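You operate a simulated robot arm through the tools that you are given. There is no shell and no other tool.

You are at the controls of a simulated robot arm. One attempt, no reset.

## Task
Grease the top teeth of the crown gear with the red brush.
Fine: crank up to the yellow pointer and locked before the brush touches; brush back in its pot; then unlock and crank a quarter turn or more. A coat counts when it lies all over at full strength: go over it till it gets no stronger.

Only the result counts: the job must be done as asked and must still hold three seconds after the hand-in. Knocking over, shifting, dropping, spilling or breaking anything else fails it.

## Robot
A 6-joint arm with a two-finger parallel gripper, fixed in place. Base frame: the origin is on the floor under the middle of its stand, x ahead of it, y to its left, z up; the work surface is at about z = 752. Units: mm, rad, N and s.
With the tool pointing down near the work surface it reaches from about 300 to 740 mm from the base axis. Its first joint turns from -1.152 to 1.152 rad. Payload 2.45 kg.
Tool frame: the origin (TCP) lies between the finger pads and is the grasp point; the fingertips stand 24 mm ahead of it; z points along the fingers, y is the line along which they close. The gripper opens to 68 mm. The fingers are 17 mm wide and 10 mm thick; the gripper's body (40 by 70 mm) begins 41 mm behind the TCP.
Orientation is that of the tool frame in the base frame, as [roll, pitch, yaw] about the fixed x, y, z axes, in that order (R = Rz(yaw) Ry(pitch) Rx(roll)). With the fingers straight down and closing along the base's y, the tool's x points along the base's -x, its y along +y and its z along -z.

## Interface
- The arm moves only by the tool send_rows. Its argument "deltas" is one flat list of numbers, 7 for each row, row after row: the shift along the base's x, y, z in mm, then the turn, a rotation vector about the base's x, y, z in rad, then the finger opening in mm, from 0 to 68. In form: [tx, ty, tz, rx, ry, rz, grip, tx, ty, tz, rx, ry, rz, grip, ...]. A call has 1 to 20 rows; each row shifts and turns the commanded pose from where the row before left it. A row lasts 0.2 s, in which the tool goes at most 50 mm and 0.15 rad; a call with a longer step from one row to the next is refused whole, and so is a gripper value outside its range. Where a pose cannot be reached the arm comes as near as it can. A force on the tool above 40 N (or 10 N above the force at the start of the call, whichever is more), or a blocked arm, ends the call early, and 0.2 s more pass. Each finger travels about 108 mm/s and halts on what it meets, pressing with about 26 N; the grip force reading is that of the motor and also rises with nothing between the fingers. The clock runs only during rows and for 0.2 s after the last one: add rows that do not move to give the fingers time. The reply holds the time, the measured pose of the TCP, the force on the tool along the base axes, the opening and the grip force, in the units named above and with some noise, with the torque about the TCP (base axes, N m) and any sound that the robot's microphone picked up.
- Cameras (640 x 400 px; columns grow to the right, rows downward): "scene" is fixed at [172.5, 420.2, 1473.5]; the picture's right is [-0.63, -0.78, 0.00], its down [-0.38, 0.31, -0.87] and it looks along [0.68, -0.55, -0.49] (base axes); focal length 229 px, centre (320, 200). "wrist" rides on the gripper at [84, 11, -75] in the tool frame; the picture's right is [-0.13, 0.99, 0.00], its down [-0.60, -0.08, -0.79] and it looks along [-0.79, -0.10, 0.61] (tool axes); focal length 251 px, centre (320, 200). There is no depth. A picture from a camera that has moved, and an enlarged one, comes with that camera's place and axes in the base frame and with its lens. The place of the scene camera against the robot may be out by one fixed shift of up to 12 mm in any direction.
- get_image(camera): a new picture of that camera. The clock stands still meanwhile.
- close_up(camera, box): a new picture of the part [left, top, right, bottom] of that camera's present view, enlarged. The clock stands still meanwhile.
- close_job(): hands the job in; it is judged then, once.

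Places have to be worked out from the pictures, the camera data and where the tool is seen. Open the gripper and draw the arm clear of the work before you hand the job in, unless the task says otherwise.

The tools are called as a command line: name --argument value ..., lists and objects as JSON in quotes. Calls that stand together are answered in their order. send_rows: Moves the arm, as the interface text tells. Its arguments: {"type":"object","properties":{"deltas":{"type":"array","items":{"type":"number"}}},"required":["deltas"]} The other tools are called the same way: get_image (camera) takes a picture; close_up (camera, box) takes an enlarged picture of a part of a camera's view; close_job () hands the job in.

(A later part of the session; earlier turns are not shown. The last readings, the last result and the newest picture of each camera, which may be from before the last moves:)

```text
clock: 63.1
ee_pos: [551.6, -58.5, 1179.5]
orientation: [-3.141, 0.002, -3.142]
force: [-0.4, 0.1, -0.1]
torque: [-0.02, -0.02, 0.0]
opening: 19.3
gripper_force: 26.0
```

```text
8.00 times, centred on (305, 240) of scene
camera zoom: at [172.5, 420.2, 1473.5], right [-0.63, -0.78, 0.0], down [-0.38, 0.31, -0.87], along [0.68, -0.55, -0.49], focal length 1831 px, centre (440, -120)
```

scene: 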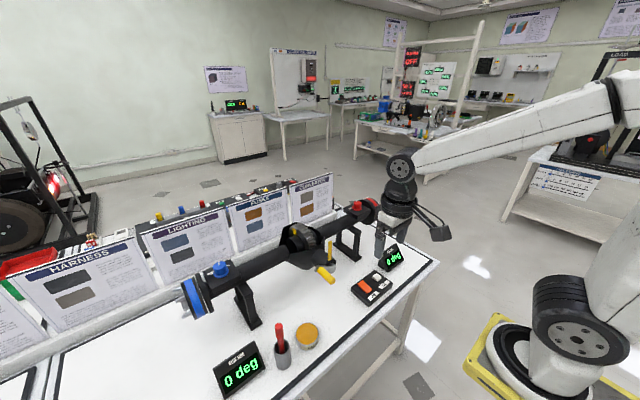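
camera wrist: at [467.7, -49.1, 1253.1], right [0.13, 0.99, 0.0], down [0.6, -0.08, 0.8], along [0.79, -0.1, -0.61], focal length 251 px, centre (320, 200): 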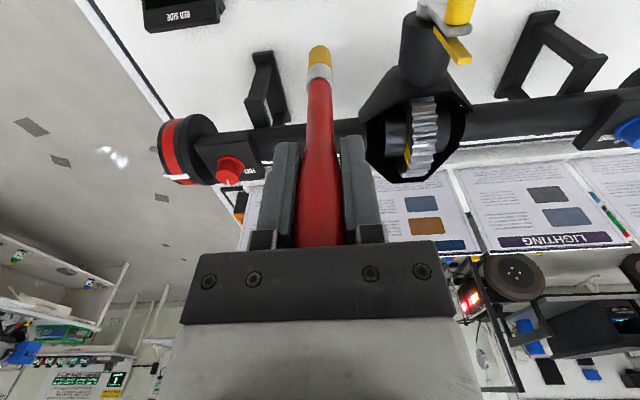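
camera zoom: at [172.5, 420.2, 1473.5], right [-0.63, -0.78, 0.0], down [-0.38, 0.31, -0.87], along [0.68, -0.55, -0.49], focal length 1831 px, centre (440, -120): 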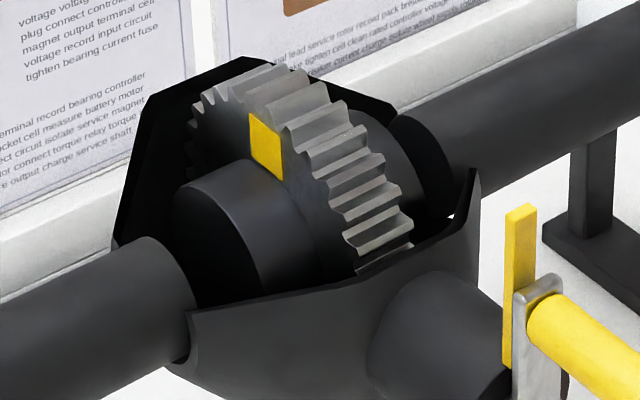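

Clear view of the gear with its yellow mark near the top. I enlarge the wrist view as well.

close_up --camera "wrist" --box '[350, 60, 490, 200]'

close_up --camera "scene" --box '[290, 218, 335, 256]'

```text
2.86 times, centred on (420, 130) of wrist
camera zoom: at [467.7, -49.1, 1253.1], right [0.13, 0.99, 0.0], down [0.6, -0.08, 0.8], along [0.79, -0.1, -0.61], focal length 718 px, centre (34, 400)
```

zoom: 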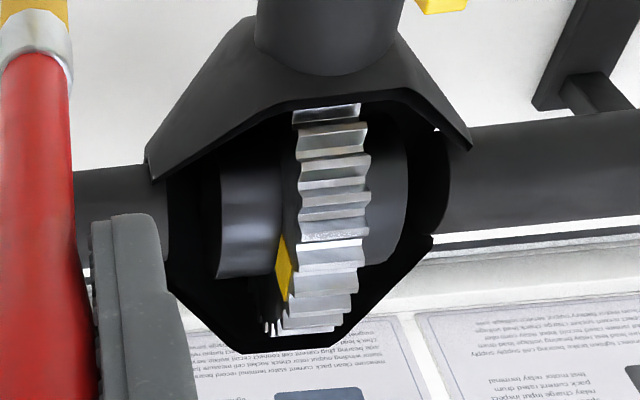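

```text
10.53 times, centred on (312, 237) of scene
camera zoom: at [172.5, 420.2, 1473.5], right [-0.63, -0.78, 0.0], down [-0.38, 0.31, -0.87], along [0.68, -0.55, -0.49], focal length 2409 px, centre (399, -190)
```

zoom: 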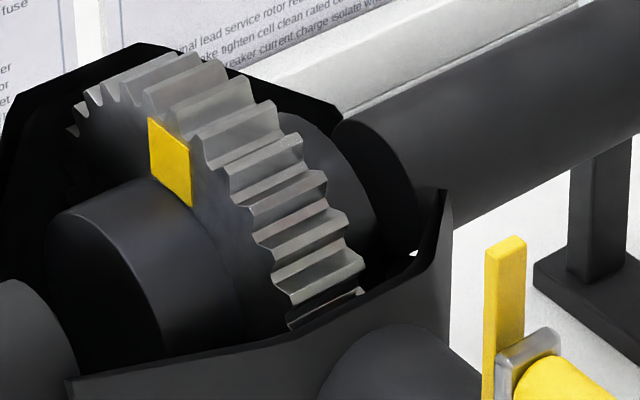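

From the wrist and scene rays I get: gear axis about x≈731, z≈936, tip radius ≈64 (top at z≈1000), teeth band y≈47…75 (centre 61). I bring the brush over the front-top of the gear, well above it, and check.

send_rows --deltas '[30, 0, 0, 0, 0, 0, 8, 40, 10, 0, 0, 0, 0, 8, 40, 20, 0, 0, 0, 0, 8, 30, 30, 0, 0, 0, 0, 8, 10, 30, 0, 0, 0, 0, 8, 0, 29.5, -5, 0, 0, 0, 8, 0, 0, -8, 0, 0, 0, 8, 0, 0, 0, 0, 0, 0, 8, 0, 0, 0, 0, 0, 0, 8]'

get_image --camera "wrist"

close_up --camera "scene" --box '[270, 190, 350, 260]'

```text
clock: 65.1
ee_pos: [702.2, 60.8, 1167.0]
orientation: [-3.139, 0.003, 3.14]
force: [-0.2, 0.2, 0.5]
torque: [-0.01, -0.01, 0.03]
opening: 19.4
gripper_force: 26.3
```

```text
taken
camera wrist: at [618.5, 70.8, 1240.6], right [0.13, 0.99, 0.0], down [0.6, -0.08, 0.8], along [0.79, -0.1, -0.61], focal length 251 px, centre (320, 200)
```

wrist: 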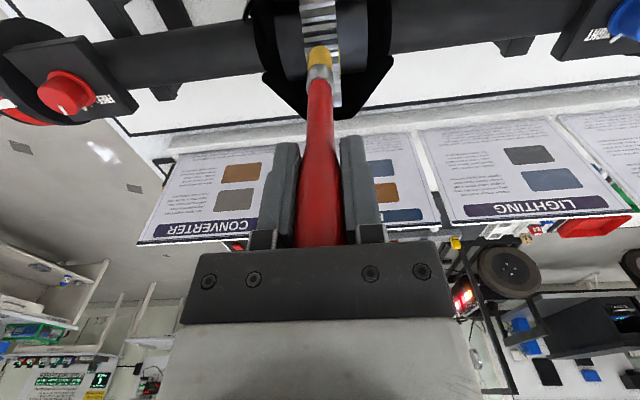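

```text
5.71 times, centred on (310, 225) of scene
camera zoom: at [172.5, 420.2, 1473.5], right [-0.63, -0.78, 0.0], down [-0.38, 0.31, -0.87], along [0.68, -0.55, -0.49], focal length 1308 px, centre (377, 57)
```

zoom: 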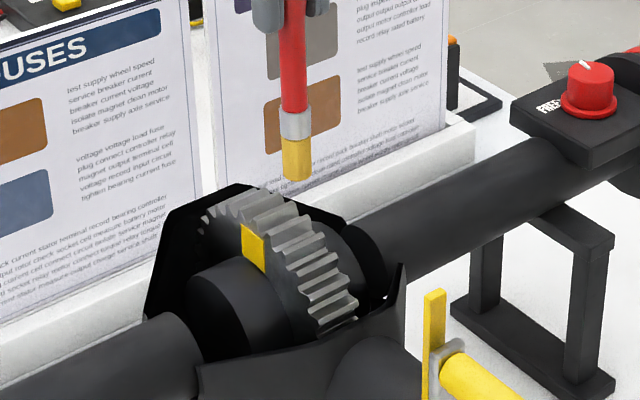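

The pose is reachable. I look closely at tip and gear from both cameras.

close_up --camera "wrist" --box '[260, 0, 390, 120]'

close_up --camera "scene" --box '[290, 200, 340, 250]'

```text
3.33 times, centred on (325, 60) of wrist
camera zoom: at [618.5, 70.8, 1240.6], right [0.13, 0.99, 0.0], down [0.6, -0.08, 0.8], along [0.79, -0.1, -0.61], focal length 838 px, centre (303, 667)
```

zoom: 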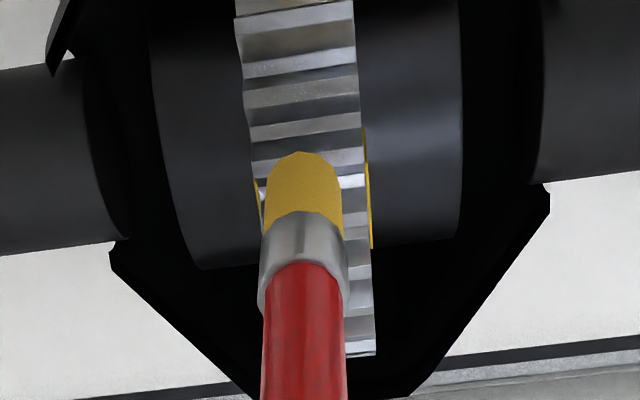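

```text
8.00 times, centred on (315, 225) of scene
camera zoom: at [172.5, 420.2, 1473.5], right [-0.63, -0.78, 0.0], down [-0.38, 0.31, -0.87], along [0.68, -0.55, -0.49], focal length 1831 px, centre (360, 0)
```

zoom: 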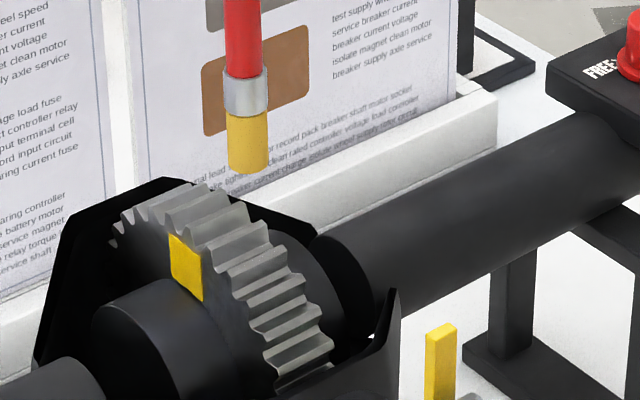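

The yellow marks on the gear faces sit right at the top (x≈734), so the top teeth centre on x≈733. I test, still above the gear, whether the arm can reach x≈765 with the tool down.

send_rows --deltas '[20, 0, 0, 0, 0, 0, 8, 20, 0, 0, 0, 0, 0, 8, 20, 0, 0, 0, 0, 0, 8, 0, 0, 0, 0, 0, 0, 8, 0, 0, 0, 0, 0, 0, 8]'

close_up --camera "scene" --box '[280, 190, 350, 260]'

get_image --camera "wrist"

```text
clock: 66.3
ee_pos: [746.2, 59.5, 1161.8]
orientation: [-3.139, 0.003, 3.139]
force: [-0.3, 0.0, 0.0]
torque: [-0.02, -0.01, -0.02]
opening: 19.5
gripper_force: 25.9
out of reach, approached as far as the arm can: row 3
```

```text
5.71 times, centred on (315, 225) of scene
camera zoom: at [172.5, 420.2, 1473.5], right [-0.63, -0.78, 0.0], down [-0.38, 0.31, -0.87], along [0.68, -0.55, -0.49], focal length 1308 px, centre (349, 57)
```

zoom: 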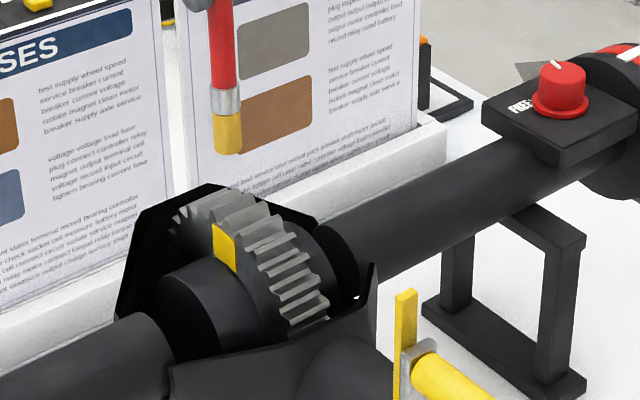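

```text
taken
camera wrist: at [662.1, 69.8, 1235.8], right [0.13, 0.99, 0.0], down [0.6, -0.08, 0.8], along [0.79, -0.1, -0.61], focal length 251 px, centre (320, 200)
```

wrist: 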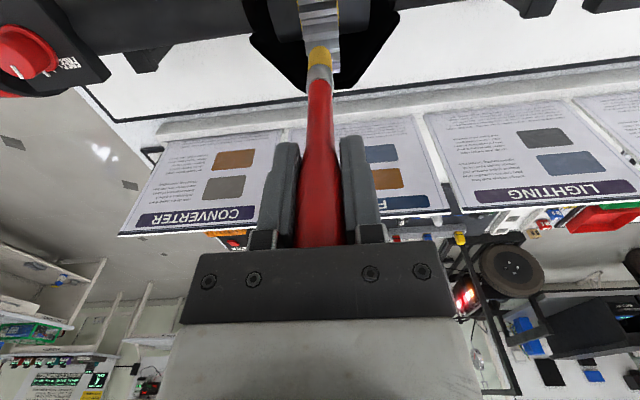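

With the tool straight down the arm reaches x≈746, enough for the top; the back part will need a slight forward tilt. I go back to x≈720 and lower toward the teeth in cautious steps.

send_rows --deltas '[-20, 0, 0, 0, 0, 0, 8, -10, 0, 0, 0, 0, 0, 8, 0, 0, 0, 0, 0, 0, 8, 0, 0, 0, 0, 0, 0, 8]'

```text
clock: 67.3
ee_pos: [717.3, 59.4, 1161.0]
orientation: [-3.139, 0.006, 3.14]
force: [-0.6, -0.6, -0.3]
torque: [0.02, 0.0, -0.02]
opening: 19.3
gripper_force: 25.7
```

Now at (717, 60, 1161). I lower 28 mm, then look before touching.

send_rows --deltas '[3, 1, -10, 0, 0, 0, 8, 0, 0, -10, 0, 0, 0, 8, 0, 0, -8, 0, 0, 0, 8, 0, 0, 0, 0, 0, 0, 8]'

close_up --camera "scene" --box '[280, 205, 335, 255]'

close_up --camera "wrist" --box '[260, 0, 390, 120]'

```text
clock: 68.3
ee_pos: [718.2, 60.2, 1132.9]
orientation: [-3.14, 0.004, -3.141]
force: [0.5, 0.2, -0.6]
torque: [0.0, -0.04, 0.03]
opening: 19.1
gripper_force: 25.9
```

```text
8.00 times, centred on (308, 230) of scene
camera zoom: at [172.5, 420.2, 1473.5], right [-0.63, -0.78, 0.0], down [-0.38, 0.31, -0.87], along [0.68, -0.55, -0.49], focal length 1831 px, centre (420, -40)
```

zoom: 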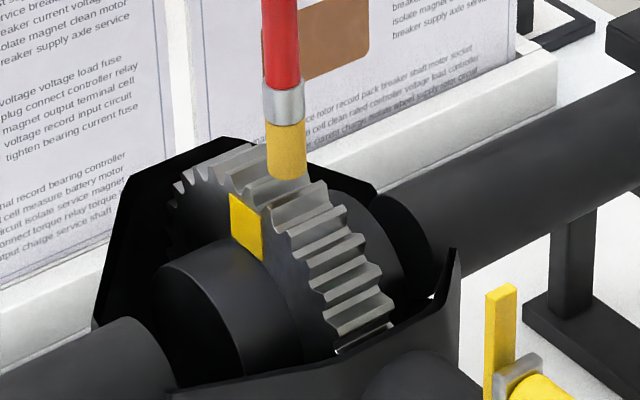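

```text
3.33 times, centred on (325, 60) of wrist
camera zoom: at [635.2, 70.8, 1207.6], right [0.13, 0.99, 0.0], down [0.6, -0.08, 0.8], along [0.79, -0.1, -0.61], focal length 838 px, centre (303, 667)
```

zoom: 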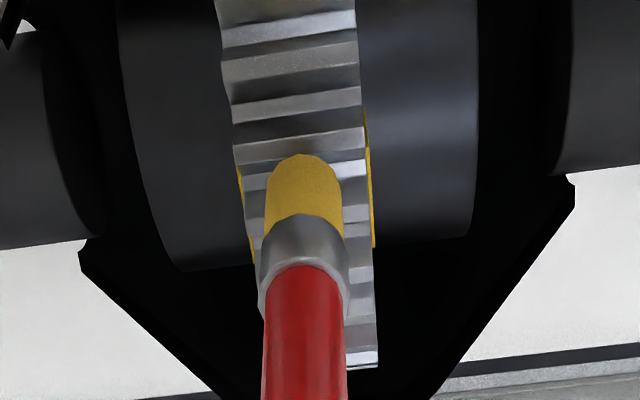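

The tip is just above the teeth, about a tooth in front of the mark. I lower in 1.5 mm steps to find contact.

send_rows --deltas '[0, 0, -2, 0, 0, 0, 8, 0, 0, -1.5, 0, 0, 0, 8, 0, 0, -1.5, 0, 0, 0, 8, 0, 0, 0, 0, 0, 0, 8]'

```text
clock: 69.3
ee_pos: [719.2, 60.1, 1128.8]
orientation: [-3.138, 0.003, -3.141]
force: [-0.8, 0.0, -0.9]
torque: [0.05, 0.0, 0.02]
opening: 19.3
gripper_force: 26.0
```

No contact yet at TCP z≈1128.5; I continue down in small steps.

send_rows --deltas '[0, 0, -1.2, 0, 0, 0, 8, 0, 0, -1.2, 0, 0, 0, 8, 0, 0, 0, 0, 0, 0, 8]'

send_rows --deltas '[0, 0, -1, 0, 0, 0, 8, 0, 0, 0, 0, 0, 0, 8]'

```text
clock: 70.1
ee_pos: [719.3, 58.6, 1127.0]
orientation: [-3.14, 0.004, -3.141]
force: [-0.9, 0.5, 0.5]
torque: [-0.02, 0.0, -0.03]
opening: 19.4
gripper_force: 26.4
```

```text
clock: 70.7
ee_pos: [718.9, 60.0, 1126.8]
orientation: [-3.139, 0.003, 3.141]
force: [1.1, 0.6, -0.8]
torque: [0.01, -0.05, 0.0]
opening: 19.1
gripper_force: 26.0
```

Still no force; a look tells how close it is.

close_up --camera "scene" --box '[290, 210, 330, 245]'

close_up --camera "wrist" --box '[280, 0, 370, 80]'

```text
11.43 times, centred on (310, 228) of scene
camera zoom: at [172.5, 420.2, 1473.5], right [-0.63, -0.78, 0.0], down [-0.38, 0.31, -0.87], along [0.68, -0.55, -0.49], focal length 2615 px, centre (434, -114)
```

zoom: 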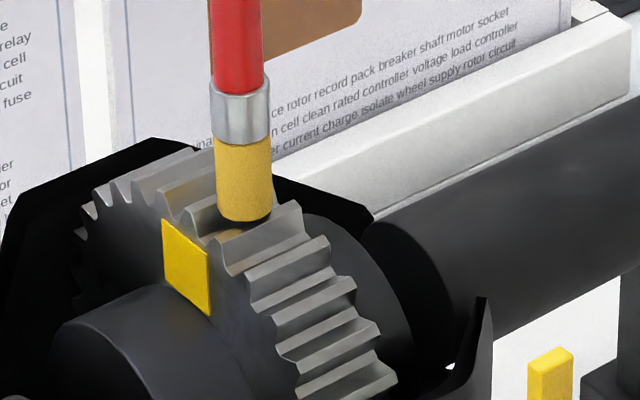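

```text
5.00 times, centred on (325, 40) of wrist
camera zoom: at [635.5, 70.8, 1199.4], right [0.13, 0.99, 0.0], down [0.6, -0.08, 0.8], along [0.79, -0.1, -0.61], focal length 1257 px, centre (295, 1000)
```

zoom: 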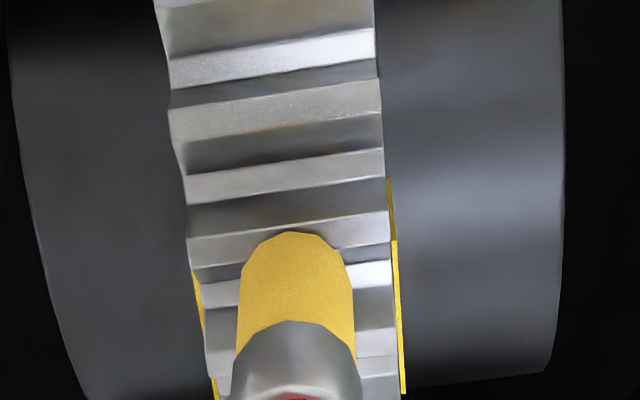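

Nearly touching — a contact shadow is visible. I continue by small steps.

send_rows --deltas '[0, 0, -1, 0, 0, 0, 8, 0, 0, -0.8, 0, 0, 0, 8, 0, 0, 0, 0, 0, 0, 8]'

close_up --camera "scene" --box '[290, 210, 330, 245]'

```text
clock: 71.5
ee_pos: [719.4, 60.3, 1125.3]
orientation: [-3.139, 0.005, 3.141]
force: [-0.1, -0.7, 7.0]
torque: [-0.11, 0.04, 0.02]
opening: 19.5
gripper_force: 26.0
```

```text
11.43 times, centred on (310, 228) of scene
camera zoom: at [172.3, 420.2, 1473.6], right [-0.63, -0.78, 0.0], down [-0.38, 0.31, -0.87], along [0.68, -0.55, -0.49], focal length 2615 px, centre (434, -114)
```

zoom: 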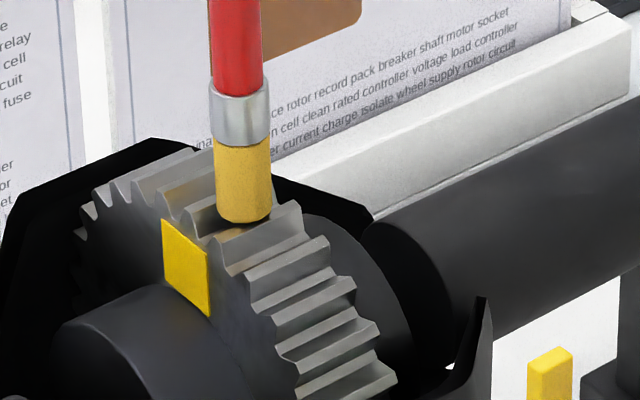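

Light contact (7 N). Now strokes along the tooth direction (y) here: to y≈72, down to ≈49, and back, then a look at the coat.

send_rows --deltas '[0, 4, 0, 0, 0, 0, 8, 0, 4, 0, 0, 0, 0, 8, 0, 4, 0, 0, 0, 0, 8, 0, -4, 0, 0, 0, 0, 8, 0, -4, 0, 0, 0, 0, 8, 0, -4, 0, 0, 0, 0, 8, 0, -4, 0, 0, 0, 0, 8, 0, -4, 0, 0, 0, 0, 8, 0, -4, 0, 0, 0, 0, 8, 0, 4, 0, 0, 0, 0, 8, 0, 4, 0, 0, 0, 0, 8, 0, 4, 0, 0, 0, 0, 8, 0, 0, 0, 0, 0, 0, 8]'

close_up --camera "scene" --box '[290, 210, 330, 245]'

close_up --camera "wrist" --box '[280, 0, 370, 80]'

```text
clock: 74.3
ee_pos: [718.3, 59.3, 1124.7]
orientation: [-3.139, 0.006, 3.14]
force: [-0.5, -5.8, 16.3]
torque: [-0.73, -0.09, 0.01]
opening: 19.5
gripper_force: 25.8
```

```text
11.43 times, centred on (310, 228) of scene
camera zoom: at [172.1, 420.0, 1473.6], right [-0.63, -0.78, 0.0], down [-0.38, 0.31, -0.87], along [0.68, -0.55, -0.49], focal length 2615 px, centre (434, -114)
```

zoom: 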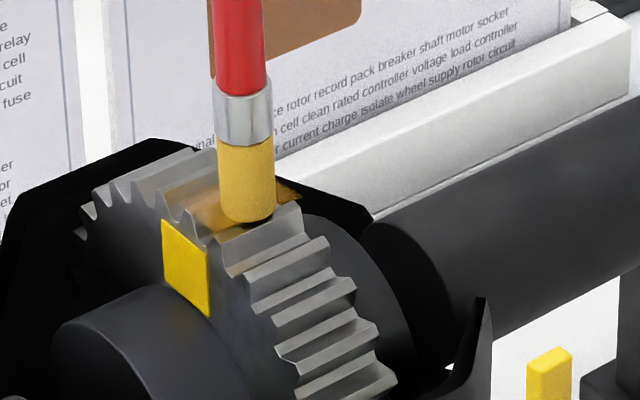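

```text
5.00 times, centred on (325, 40) of wrist
camera zoom: at [635.3, 70.5, 1198.2], right [0.13, 0.99, 0.0], down [0.6, -0.08, 0.8], along [0.79, -0.1, -0.61], focal length 1257 px, centre (295, 1000)
```

zoom: 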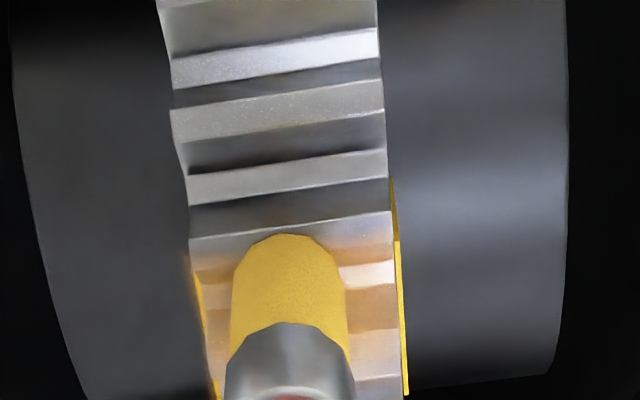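

An orange coat is appearing under the brush, front to back over about two teeth. I ease the pressure slightly, step 6 mm further back (x≈725) and stroke again along y.

send_rows --deltas '[3, 0, 0.6, 0, 0, 0, 8, 3, 0, 0.2, 0, 0, 0, 8, 0, 4, 0, 0, 0, 0, 8, 0, 4, 0, 0, 0, 0, 8, 0, 4, 0, 0, 0, 0, 8, 0, -4, 0, 0, 0, 0, 8, 0, -4, 0, 0, 0, 0, 8, 0, -4, 0, 0, 0, 0, 8, 0, -4, 0, 0, 0, 0, 8, 0, -4, 0, 0, 0, 0, 8, 0, -4, 0, 0, 0, 0, 8, 0, 4, 0, 0, 0, 0, 8, 0, 4, 0, 0, 0, 0, 8, 0, 4, 0, 0, 0, 0, 8, 0, 0, 0, 0, 0, 0, 8]'

close_up --camera "scene" --box '[290, 210, 330, 245]'

close_up --camera "wrist" --box '[280, 0, 370, 80]'

```text
clock: 77.5
ee_pos: [724.0, 60.4, 1124.3]
orientation: [-3.141, 0.004, 3.141]
force: [0.7, -0.6, 2.1]
torque: [-0.1, 0.02, 0.01]
opening: 19.1
gripper_force: 25.8
```

```text
11.43 times, centred on (310, 228) of scene
camera zoom: at [172.4, 420.2, 1473.5], right [-0.63, -0.78, 0.0], down [-0.38, 0.31, -0.87], along [0.68, -0.55, -0.49], focal length 2615 px, centre (434, -114)
```

zoom: 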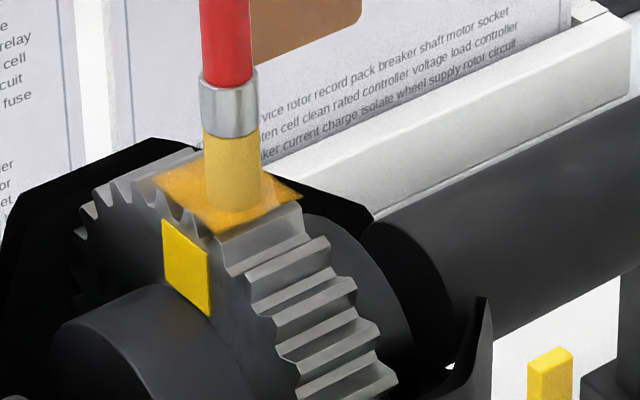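

```text
5.00 times, centred on (325, 40) of wrist
camera zoom: at [641.3, 70.9, 1198.4], right [0.13, 0.99, 0.0], down [0.6, -0.08, 0.8], along [0.79, -0.1, -0.61], focal length 1257 px, centre (295, 1000)
```

zoom: 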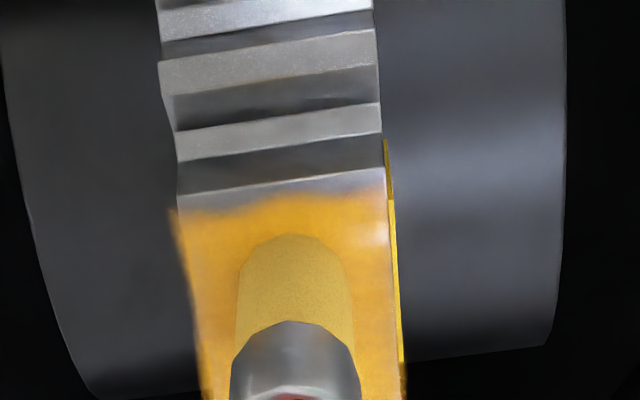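

The coat is getting strong. I go on to x≈731 with light contact and stroke along y again.

send_rows --deltas '[3, 0, 0, 0, 0, 0, 8, 3, 0, -0.3, 0, 0, 0, 8, 0, 4, 0, 0, 0, 0, 8, 0, 4, 0, 0, 0, 0, 8, 0, 4, 0, 0, 0, 0, 8, 0, -4, 0, 0, 0, 0, 8, 0, -4, 0, 0, 0, 0, 8, 0, -4, 0, 0, 0, 0, 8, 0, -4, 0, 0, 0, 0, 8, 0, -4, 0, 0, 0, 0, 8, 0, -4, 0, 0, 0, 0, 8, 0, 4, 0, 0, 0, 0, 8, 0, 4, 0, 0, 0, 0, 8, 0, 4, 0, 0, 0, 0, 8, 0, 0, 0, 0, 0, 0, 8]'

close_up --camera "scene" --box '[290, 210, 330, 245]'

close_up --camera "wrist" --box '[280, 0, 370, 80]'

```text
clock: 80.7
ee_pos: [731.0, 61.4, 1125.0]
orientation: [-3.14, 0.003, 3.142]
force: [0.0, -1.8, 6.3]
torque: [-0.23, 0.0, -0.01]
opening: 19.3
gripper_force: 26.1
```

```text
11.43 times, centred on (310, 228) of scene
camera zoom: at [172.3, 420.2, 1473.6], right [-0.63, -0.78, 0.0], down [-0.38, 0.31, -0.87], along [0.68, -0.55, -0.49], focal length 2615 px, centre (434, -114)
```

zoom: 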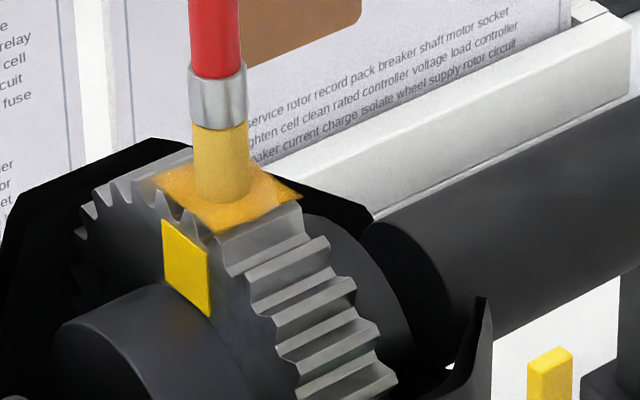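

```text
5.00 times, centred on (325, 40) of wrist
camera zoom: at [647.2, 71.0, 1198.3], right [0.13, 0.99, 0.0], down [0.6, -0.08, 0.8], along [0.79, -0.1, -0.61], focal length 1257 px, centre (295, 1000)
```

zoom: 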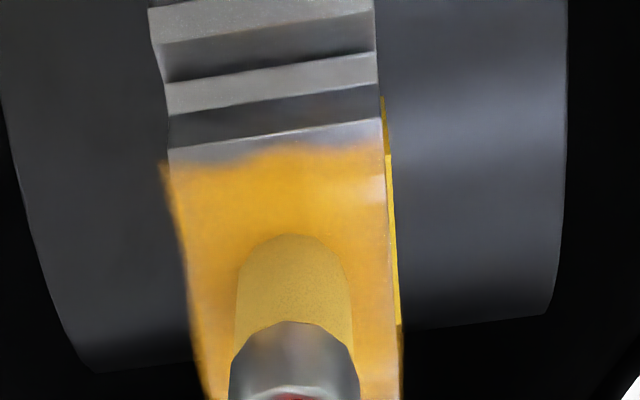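

The patch outline hardly changes while its strength grows. I also stroke at x≈737 and x≈742 to cover the back part.

send_rows --deltas '[3, 0, 0, 0, 0, 0, 8, 3, 0, 0, 0, 0, 0, 8, 0, 4, 0, 0, 0, 0, 8, 0, 4, 0, 0, 0, 0, 8, 0, 4, 0, 0, 0, 0, 8, 0, -4, 0, 0, 0, 0, 8, 0, -4, 0, 0, 0, 0, 8, 0, -4, 0, 0, 0, 0, 8, 0, -4, 0, 0, 0, 0, 8, 0, -4, 0, 0, 0, 0, 8, 0, -4, 0, 0, 0, 0, 8, 5, 0, 0, 0, 0, 0, 8, 0, 4, 0, 0, 0, 0, 8, 0, 4, 0, 0, 0, 0, 8, 0, 4, 0, 0, 0, 0, 8, 0, 4, 0, 0, 0, 0, 8, 0, 4, 0, 0, 0, 0, 8, 0, 4, 0, 0, 0, 0, 8]'

close_up --camera "scene" --box '[290, 210, 330, 245]'

close_up --camera "wrist" --box '[280, 0, 370, 80]'

```text
clock: 84.5
ee_pos: [741.2, 72.3, 1124.6]
orientation: [-3.14, 0.003, 3.141]
force: [0.5, -2.3, 4.1]
torque: [-0.23, -0.01, 0.02]
opening: 19.0
gripper_force: 25.9
```

```text
11.43 times, centred on (310, 228) of scene
camera zoom: at [172.3, 420.2, 1473.6], right [-0.63, -0.78, 0.0], down [-0.38, 0.31, -0.87], along [0.68, -0.55, -0.49], focal length 2615 px, centre (434, -114)
```

zoom: 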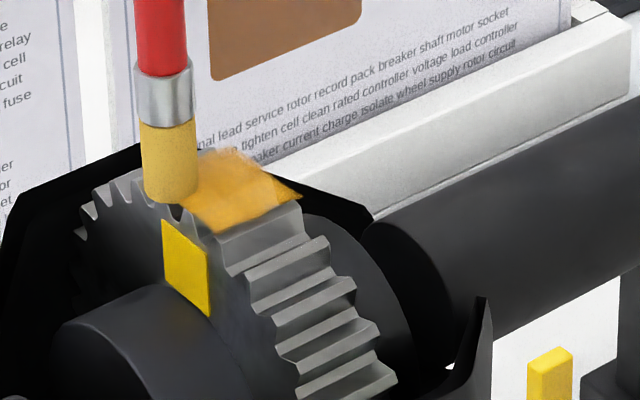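

```text
5.00 times, centred on (325, 40) of wrist
camera zoom: at [658.3, 82.7, 1198.3], right [0.13, 0.99, 0.0], down [0.6, -0.08, 0.8], along [0.79, -0.1, -0.61], focal length 1257 px, centre (295, 1000)
```

zoom: 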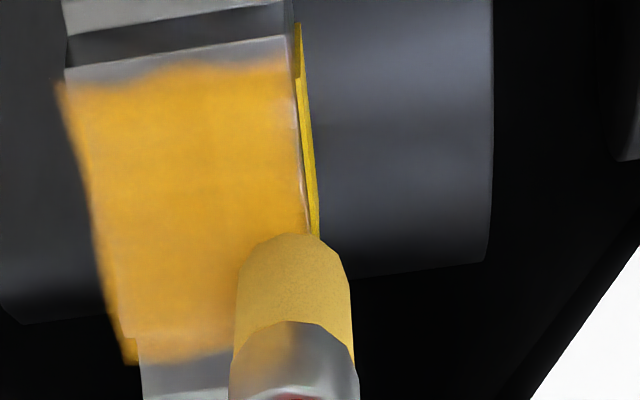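

The orange patch now spans about x 712–750, just what the brush has covered. To learn whether the zone extends further forward, I lift a little, move to x≈710, and stroke there.

send_rows --deltas '[0, -4, 0, 0, 0, 0, 8, 0, -4, 0, 0, 0, 0, 8, 0, -4, 0, 0, 0, 0, 8, 0, -4, 0, 0, 0, 0, 8, 0, -4, 0, 0, 0, 0, 8, 0, -4, 0, 0, 0, 0, 8, 0, 6, 3, 0, 0, 0, 8, -15, 6, 2, 0, 0, 0, 8, -17, 0, 0, 0, 0, 0, 8, 0, 0, -3, 0, 0, 0, 8, 0, 0, -2, 0, 0, 0, 8, 0, 0, -1, 0, 0, 0, 8, 0, 0, 0, 0, 0, 0, 8]'

close_up --camera "wrist" --box '[280, 0, 370, 80]'

close_up --camera "scene" --box '[290, 210, 330, 245]'

```text
clock: 87.3
ee_pos: [709.4, 60.9, 1124.5]
orientation: [-3.139, 0.008, -3.141]
force: [-2.4, 0.9, 11.2]
torque: [0.07, 0.27, -0.02]
opening: 19.0
gripper_force: 26.0
```

```text
5.00 times, centred on (325, 40) of wrist
camera zoom: at [626.2, 70.6, 1198.3], right [0.13, 0.99, 0.0], down [0.6, -0.08, 0.8], along [0.79, -0.1, -0.6], focal length 1257 px, centre (295, 1000)
```

zoom: 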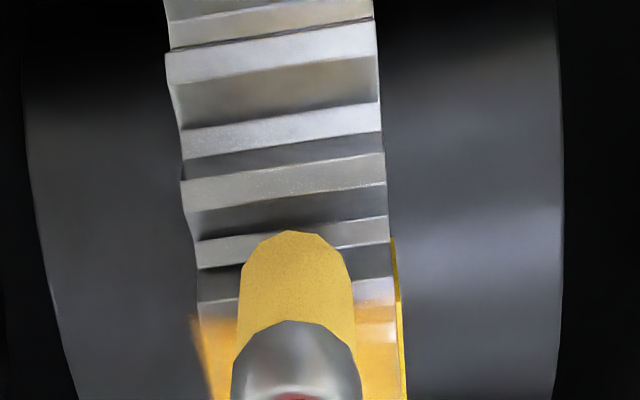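

```text
11.43 times, centred on (310, 228) of scene
camera zoom: at [172.1, 420.2, 1473.6], right [-0.63, -0.78, 0.0], down [-0.38, 0.31, -0.87], along [0.68, -0.55, -0.49], focal length 2615 px, centre (434, -114)
```

zoom: 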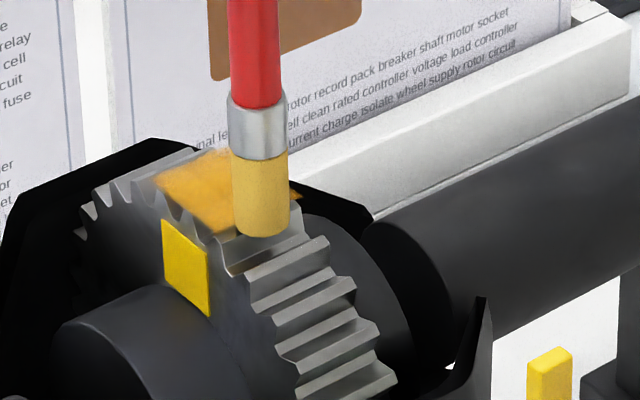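

In contact (11 N) at x≈709. I stroke here along y and see whether the coat extends forward.

send_rows --deltas '[0, 4, 0.4, 0, 0, 0, 8, 0, 4, 0, 0, 0, 0, 8, 0, 4, 0, 0, 0, 0, 8, 0, -4, 0, 0, 0, 0, 8, 0, -4, 0, 0, 0, 0, 8, 0, -4, 0, 0, 0, 0, 8, 0, -4, 0, 0, 0, 0, 8, 0, -4, 0, 0, 0, 0, 8, 0, -4, 0, 0, 0, 0, 8, 0, 4, 0, 0, 0, 0, 8, 0, 4, 0, 0, 0, 0, 8, 0, 4, 0, 0, 0, 0, 8, 0, 0, 20, 0, 0, 0, 8, 0, 0, 10, 0, 0, 0, 8, 0, 0, 0, 0, 0, 0, 8]'

close_up --camera "scene" --box '[290, 210, 330, 245]'

close_up --camera "wrist" --box '[270, 0, 380, 100]'

```text
clock: 90.5
ee_pos: [709.4, 60.4, 1153.2]
orientation: [-3.139, 0.004, -3.141]
force: [0.4, 0.8, 0.0]
torque: [0.0, 0.0, 0.04]
opening: 19.2
gripper_force: 26.1
```

```text
11.43 times, centred on (310, 228) of scene
camera zoom: at [172.5, 420.2, 1473.5], right [-0.63, -0.78, 0.0], down [-0.38, 0.31, -0.87], along [0.68, -0.55, -0.49], focal length 2615 px, centre (434, -114)
```

zoom: 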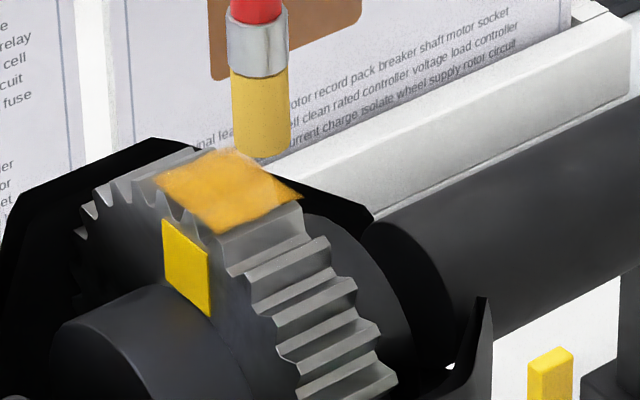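

```text
4.00 times, centred on (325, 50) of wrist
camera zoom: at [626.2, 70.3, 1227.4], right [0.13, 0.99, 0.0], down [0.6, -0.08, 0.79], along [0.79, -0.1, -0.61], focal length 1006 px, centre (300, 800)
```

zoom: 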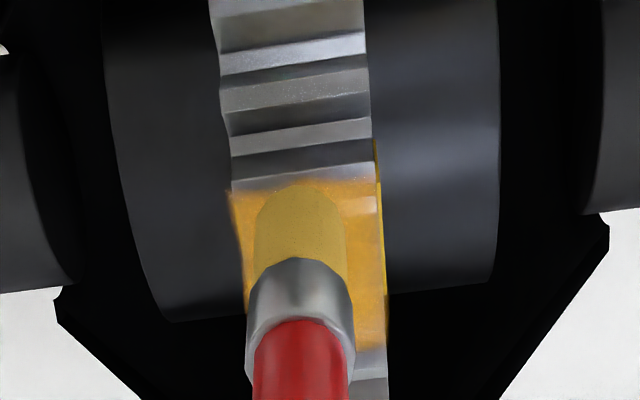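

The front edge did not move forward, so the coat zone is a fixed patch. I lift the brush away to the -y side to see the whole coat unobstructed.

send_rows --deltas '[-10, -20, 20, 0, 0, 0, 8, -15, -30, 10, 0, 0, 0, 8, -15, -30, 0, 0, 0, 0, 8, 0, 0, 0, 0, 0, 0, 8, 0, 0, 0, 0, 0, 0, 8]'

get_image --camera "wrist"

close_up --camera "scene" --box '[298, 215, 326, 240]'

```text
clock: 91.7
ee_pos: [670.9, -20.4, 1184.5]
orientation: [-3.141, 0.005, 3.141]
force: [-0.4, 0.1, -0.9]
torque: [0.04, 0.01, 0.01]
opening: 19.3
gripper_force: 26.1
```

```text
taken
camera wrist: at [586.8, -9.5, 1257.0], right [0.13, 0.99, 0.0], down [0.6, -0.08, 0.8], along [0.79, -0.1, -0.61], focal length 251 px, centre (320, 200)
```

wrist: 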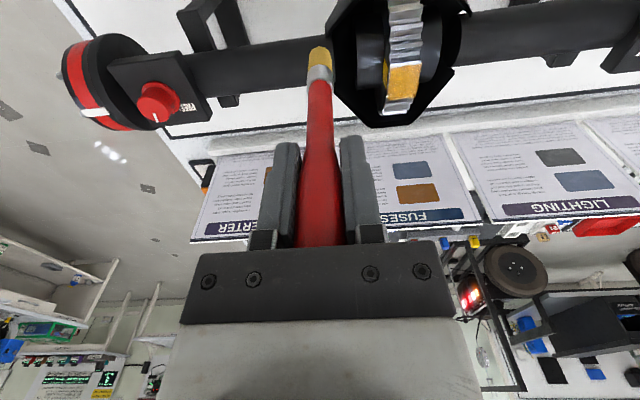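

```text
16.00 times, centred on (312, 228) of scene
camera zoom: at [172.5, 420.2, 1473.5], right [-0.63, -0.78, 0.0], down [-0.38, 0.31, -0.87], along [0.68, -0.55, -0.49], focal length 3661 px, centre (448, -240)
```

zoom: 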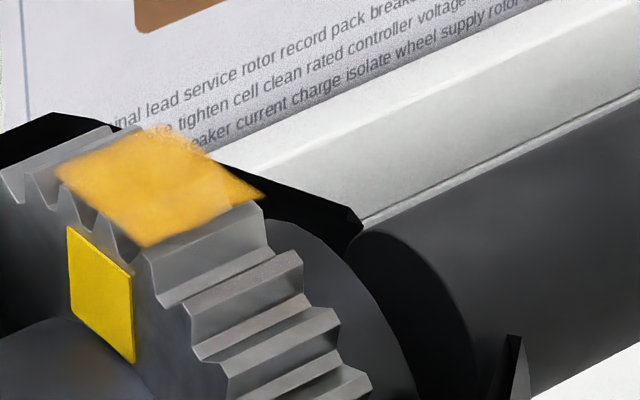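

close_up --camera "wrist" --box '[360, 40, 450, 120]'

close_up --camera "scene" --box '[300, 219, 318, 233]'

```text
5.00 times, centred on (405, 80) of wrist
camera zoom: at [586.8, -9.5, 1257.0], right [0.13, 0.99, 0.0], down [0.6, -0.08, 0.8], along [0.79, -0.1, -0.61], focal length 1257 px, centre (-105, 800)
```

zoom: 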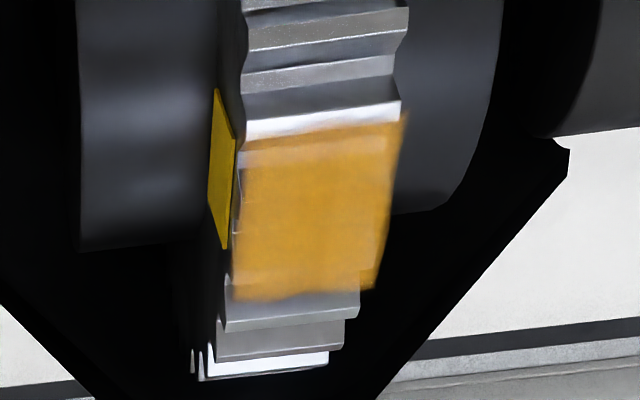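

```text
16.00 times, centred on (309, 226) of scene
camera zoom: at [172.5, 420.2, 1473.5], right [-0.63, -0.78, 0.0], down [-0.38, 0.31, -0.87], along [0.68, -0.55, -0.49], focal length 3661 px, centre (496, -216)
```

zoom: 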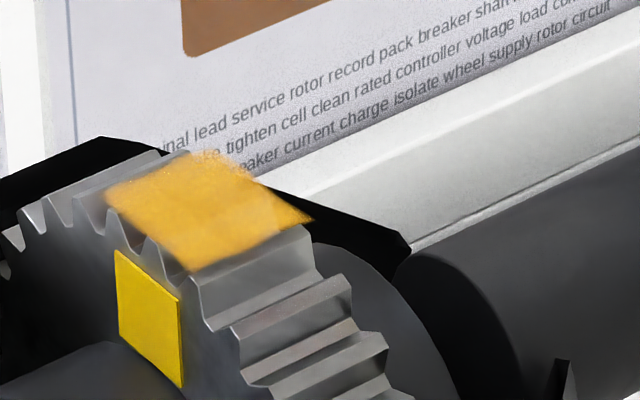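

The coat zone is a flat patch of about x 713–749, y 45–76; its front edge looks thinner. I return to the front edge (x≈714) for a second full round of strokes.

send_rows --deltas '[15, 30, 0, 0, 0, 0, 8, 15, 30, -10, 0, 0, 0, 8, 14, 20, -20, 0, 0, 0, 8, 0, 0, -20, 0, 0, 0, 8, 0, 0, -6, 0, 0, 0, 8, 0, 0, -2.5, 0, 0, 0, 8, 0, 0, 0, 0, 0, 0, 8]'

```text
clock: 93.3
ee_pos: [715.1, 60.5, 1125.1]
orientation: [-3.14, 0.002, 3.141]
force: [-0.1, -0.2, 0.0]
torque: [0.02, 0.0, -0.01]
opening: 19.2
gripper_force: 26.5
```

Just above contact. I step down another millimetre or so.

send_rows --deltas '[0, 0, -1, 0, 0, 0, 8, 0, 0, -0.5, 0, 0, 0, 8, 0, 0, 0, 0, 0, 0, 8]'

```text
clock: 94.1
ee_pos: [713.4, 60.9, 1125.3]
orientation: [-3.14, 0.006, 3.141]
force: [-0.8, -0.5, 6.0]
torque: [0.05, 0.1, 0.01]
opening: 19.4
gripper_force: 26.3
```

6 N of contact. Serpentine strokes over the full width at x≈714 and then 720.

send_rows --deltas '[0, 5, 0, 0, 0, 0, 8, 0, 5, 0, 0, 0, 0, 8, 0, 4, 0, 0, 0, 0, 8, 0, -5, 0, 0, 0, 0, 8, 0, -5, 0, 0, 0, 0, 8, 0, -5, 0, 0, 0, 0, 8, 0, -5, 0, 0, 0, 0, 8, 0, -5, 0, 0, 0, 0, 8, 0, -5, 0, 0, 0, 0, 8, 0, 5, 0, 0, 0, 0, 8, 0, 5, 0, 0, 0, 0, 8, 0, 5, 0, 0, 0, 0, 8, 0, 5, 0, 0, 0, 0, 8, 0, 5, 0, 0, 0, 0, 8, 0, 5, 0, 0, 0, 0, 8, 6, 0, 0, 0, 0, 0, 8]'

send_rows --deltas '[0, -5, 0, 0, 0, 0, 8, 0, -5, 0, 0, 0, 0, 8, 0, -5, 0, 0, 0, 0, 8, 0, -5, 0, 0, 0, 0, 8, 0, -5, 0, 0, 0, 0, 8, 0, -5, 0, 0, 0, 0, 8, 6, 0, 0, 0, 0, 0, 8, 0, 5, 0, 0, 0, 0, 8, 0, 5, 0, 0, 0, 0, 8, 0, 5, 0, 0, 0, 0, 8, 0, 5, 0, 0, 0, 0, 8, 0, 5, 0, 0, 0, 0, 8, 0, 5, 0, 0, 0, 0, 8, 6, 0, 0, 0, 0, 0, 8]'

close_up --camera "scene" --box '[298, 215, 326, 240]'

```text
clock: 97.5
ee_pos: [719.1, 74.6, 1126.4]
orientation: [-3.141, 0.003, -3.142]
force: [-6.1, -1.0, 16.5]
torque: [-0.11, 0.66, -0.03]
opening: 19.6
gripper_force: 25.5
```

```text
clock: 100.5
ee_pos: [732.6, 75.3, 1123.5]
orientation: [-3.141, 0.003, 3.141]
force: [-5.1, 0.4, 13.5]
torque: [-0.03, 0.48, 0.02]
opening: 19.4
gripper_force: 25.9
```

```text
16.00 times, centred on (312, 228) of scene
camera zoom: at [171.9, 420.2, 1473.6], right [-0.63, -0.78, 0.0], down [-0.38, 0.31, -0.87], along [0.68, -0.55, -0.49], focal length 3661 px, centre (448, -240)
```

zoom: 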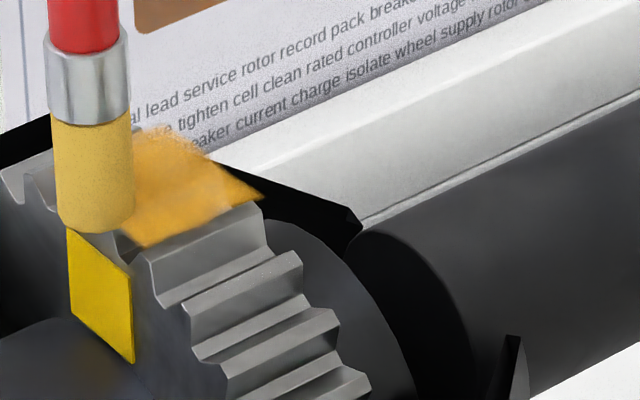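

Still 13 N here; I ease up a touch and continue the serpentine through x≈732, 738 and 744.

send_rows --deltas '[0, -5, 0.3, 0, 0, 0, 8, 0, -5, 0, 0, 0, 0, 8, 0, -5, 0, 0, 0, 0, 8, 0, -5, 0, 0, 0, 0, 8, 0, -5, 0, 0, 0, 0, 8, 0, -5, 0, 0, 0, 0, 8, 3, 0, 0.3, 0, 0, 0, 8, 3, 0, 0, 0, 0, 0, 8, 0, 5, 0, 0, 0, 0, 8, 0, 5, 0, 0, 0, 0, 8, 0, 5, 0, 0, 0, 0, 8, 0, 5, 0, 0, 0, 0, 8, 0, 5, 0, 0, 0, 0, 8, 0, 5, 0, 0, 0, 0, 8]'

send_rows --deltas '[3, 0, 0, 0, 0, 0, 8, 2.5, 0, 0, 0, 0, 0, 8, 0, -5, 0, 0, 0, 0, 8, 0, -5, 0, 0, 0, 0, 8, 0, -5, 0, 0, 0, 0, 8, 0, -5, 0, 0, 0, 0, 8, 0, -5, 0, 0, 0, 0, 8, 0, -5, 0, 0, 0, 0, 8, 0, 5, 0, 0, 0, 0, 8, 0, 5, 0, 0, 0, 0, 8, 0, 5, 0, 0, 0, 0, 8, 0, 5, 0, 0, 0, 0, 8, 0, 5, 0, 0, 0, 0, 8, 0, 5, 0, 0, 0, 0, 8]'

close_up --camera "wrist" --box '[260, 0, 380, 100]'

close_up --camera "scene" --box '[298, 215, 326, 240]'

```text
clock: 103.5
ee_pos: [737.8, 74.3, 1124.8]
orientation: [-3.14, 0.005, -3.14]
force: [0.0, -3.5, 8.5]
torque: [-0.4, -0.06, -0.05]
opening: 19.6
gripper_force: 26.0
```

```text
clock: 106.5
ee_pos: [743.8, 74.2, 1124.1]
orientation: [-3.139, 0.002, 3.141]
force: [0.7, -1.0, 1.1]
torque: [-0.06, -0.04, 0.01]
opening: 19.3
gripper_force: 25.7
```

```text
4.00 times, centred on (320, 50) of wrist
camera zoom: at [659.5, 84.6, 1198.2], right [0.13, 0.99, 0.0], down [0.6, -0.08, 0.8], along [0.79, -0.1, -0.61], focal length 1006 px, centre (320, 800)
```

zoom: 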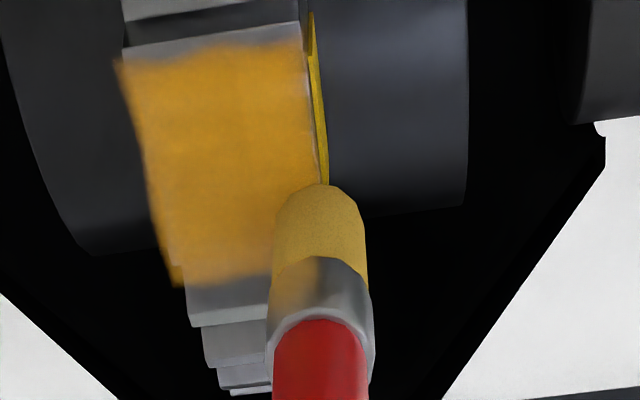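

```text
16.00 times, centred on (312, 228) of scene
camera zoom: at [172.4, 420.2, 1473.5], right [-0.63, -0.78, 0.0], down [-0.38, 0.31, -0.87], along [0.68, -0.55, -0.49], focal length 3661 px, centre (448, -240)
```

zoom: 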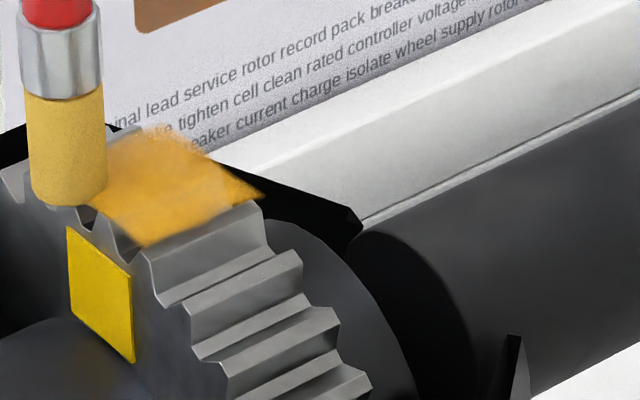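

The bristles look paler, so the brush seems to be running out. I lift off, fetch more grease, and check the crank position on the way.

send_rows --deltas '[0, 0, 20, 0, 0, 0, 8, 0, 0, 40, 0, 0, 0, 8, -37, 20, 0, 0, 0, 0, 8, -37, 20, 0, 0, 0, 0, 8, -37, 20, 0, 0, 0, 0, 8, -37, 20, 0, 0, 0, 0, 8, -37, 20, 0, 0, 0, 0, 8, -37, 22, 0, 0, 0, 0, 8, 0, 0, 0, 0, 0, 0, 8, 0, 0, 0, 0, 0, 0, 8]'

get_image --camera "wrist"

close_up --camera "scene" --box '[270, 200, 350, 270]'

close_up --camera "wrist" --box '[270, 0, 370, 100]'

```text
clock: 108.7
ee_pos: [515.2, 197.0, 1181.9]
orientation: [-3.141, 0.004, 3.141]
force: [0.0, 0.3, 0.1]
torque: [0.01, 0.01, 0.01]
opening: 19.2
gripper_force: 25.8
out of reach, approached as far as the arm can: row 2
```

```text
taken
camera wrist: at [431.6, 206.1, 1255.5], right [0.13, 0.99, 0.0], down [0.6, -0.08, 0.8], along [0.79, -0.1, -0.61], focal length 251 px, centre (320, 200)
```

wrist: 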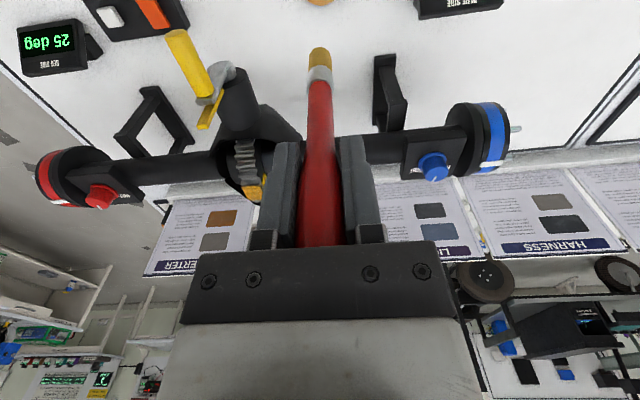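

```text
5.71 times, centred on (310, 235) of scene
camera zoom: at [172.4, 420.2, 1473.5], right [-0.63, -0.78, 0.0], down [-0.38, 0.31, -0.87], along [0.68, -0.55, -0.49], focal length 1308 px, centre (377, 0)
```

zoom: 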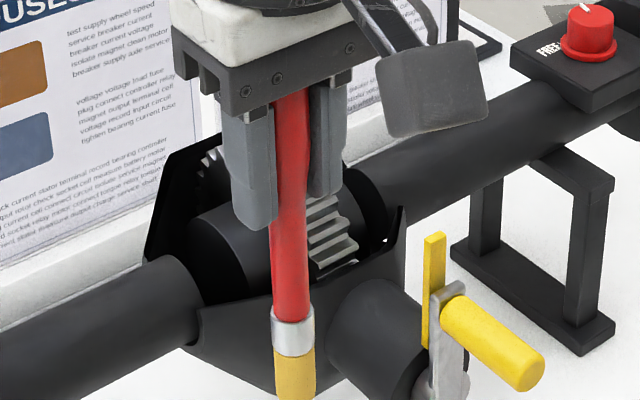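

```text
4.00 times, centred on (320, 50) of wrist
camera zoom: at [431.6, 206.1, 1255.5], right [0.13, 0.99, 0.0], down [0.6, -0.08, 0.8], along [0.79, -0.1, -0.61], focal length 1006 px, centre (320, 800)
```

zoom: 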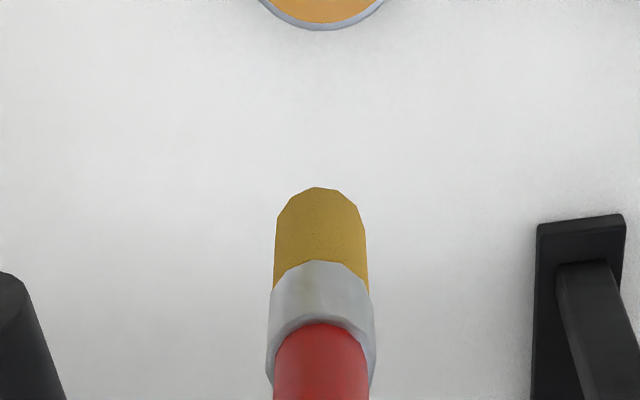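

The brush still carries grease, but I reload it anyway: over the tin at (522,196) and down.

send_rows --deltas '[3.5, -0.5, -40, 0, 0, 0, 8, 3.5, -0.5, -40, 0, 0, 0, 8, 0, 0, -45, 0, 0, 0, 8, 0, 0, -45, 0, 0, 0, 8, 0, 0, -45, 0, 0, 0, 8, 0, 0, -35, 0, 0, 0, 8, 0, 0, -18, 0, 0, 0, 8, 0, 0, 0, 0, 0, 0, 8]'

close_up --camera "scene" --box '[275, 285, 345, 355]'

close_up --camera "scene" --box '[298, 215, 326, 240]'

```text
clock: 110.5
ee_pos: [522.7, 196.1, 913.7]
orientation: [-3.141, 0.003, 3.141]
force: [-1.0, -0.1, -0.1]
torque: [-0.02, 0.0, -0.03]
opening: 19.3
gripper_force: 26.1
```

```text
5.71 times, centred on (310, 320) of scene
camera zoom: at [172.5, 420.2, 1473.5], right [-0.63, -0.78, 0.0], down [-0.38, 0.31, -0.87], along [0.68, -0.55, -0.49], focal length 1308 px, centre (377, -486)
```

zoom: 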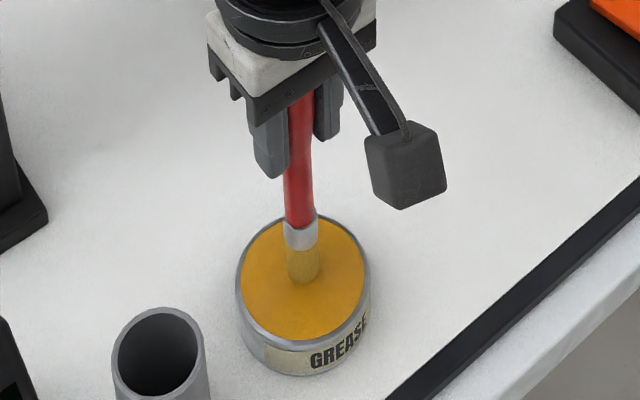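

```text
16.00 times, centred on (312, 228) of scene
camera zoom: at [172.5, 420.2, 1473.5], right [-0.63, -0.78, 0.0], down [-0.38, 0.31, -0.87], along [0.68, -0.55, -0.49], focal length 3661 px, centre (448, -240)
```

zoom: 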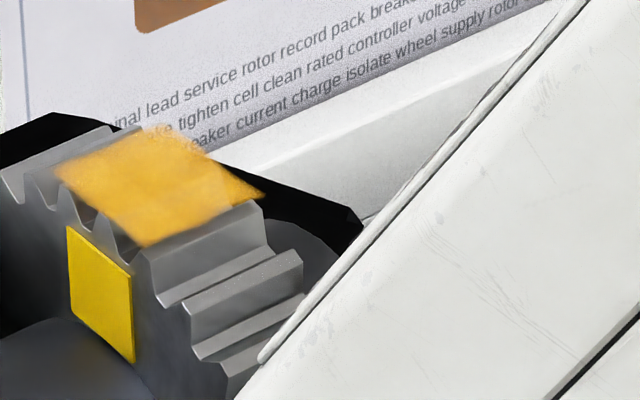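

The coat looks the same as after the first round in this view; to be sure it isn't an empty brush, I reload and go over it again.

send_rows --deltas '[0, 0, -5, 0, 0, 0, 8, 0, 0, -3, 0, 0, 0, 8, 0, 0, -2, 0, 0, 0, 8, 0, 0, -1.5, 0, 0, 0, 8, 0, 0, 0, 0, 0, 0, 8]'

```text
clock: 111.7
ee_pos: [522.6, 195.9, 904.0]
orientation: [-3.141, 0.005, 3.141]
force: [-2.6, -1.0, 12.5]
torque: [-0.1, 0.33, -0.01]
opening: 19.1
gripper_force: 25.8
```

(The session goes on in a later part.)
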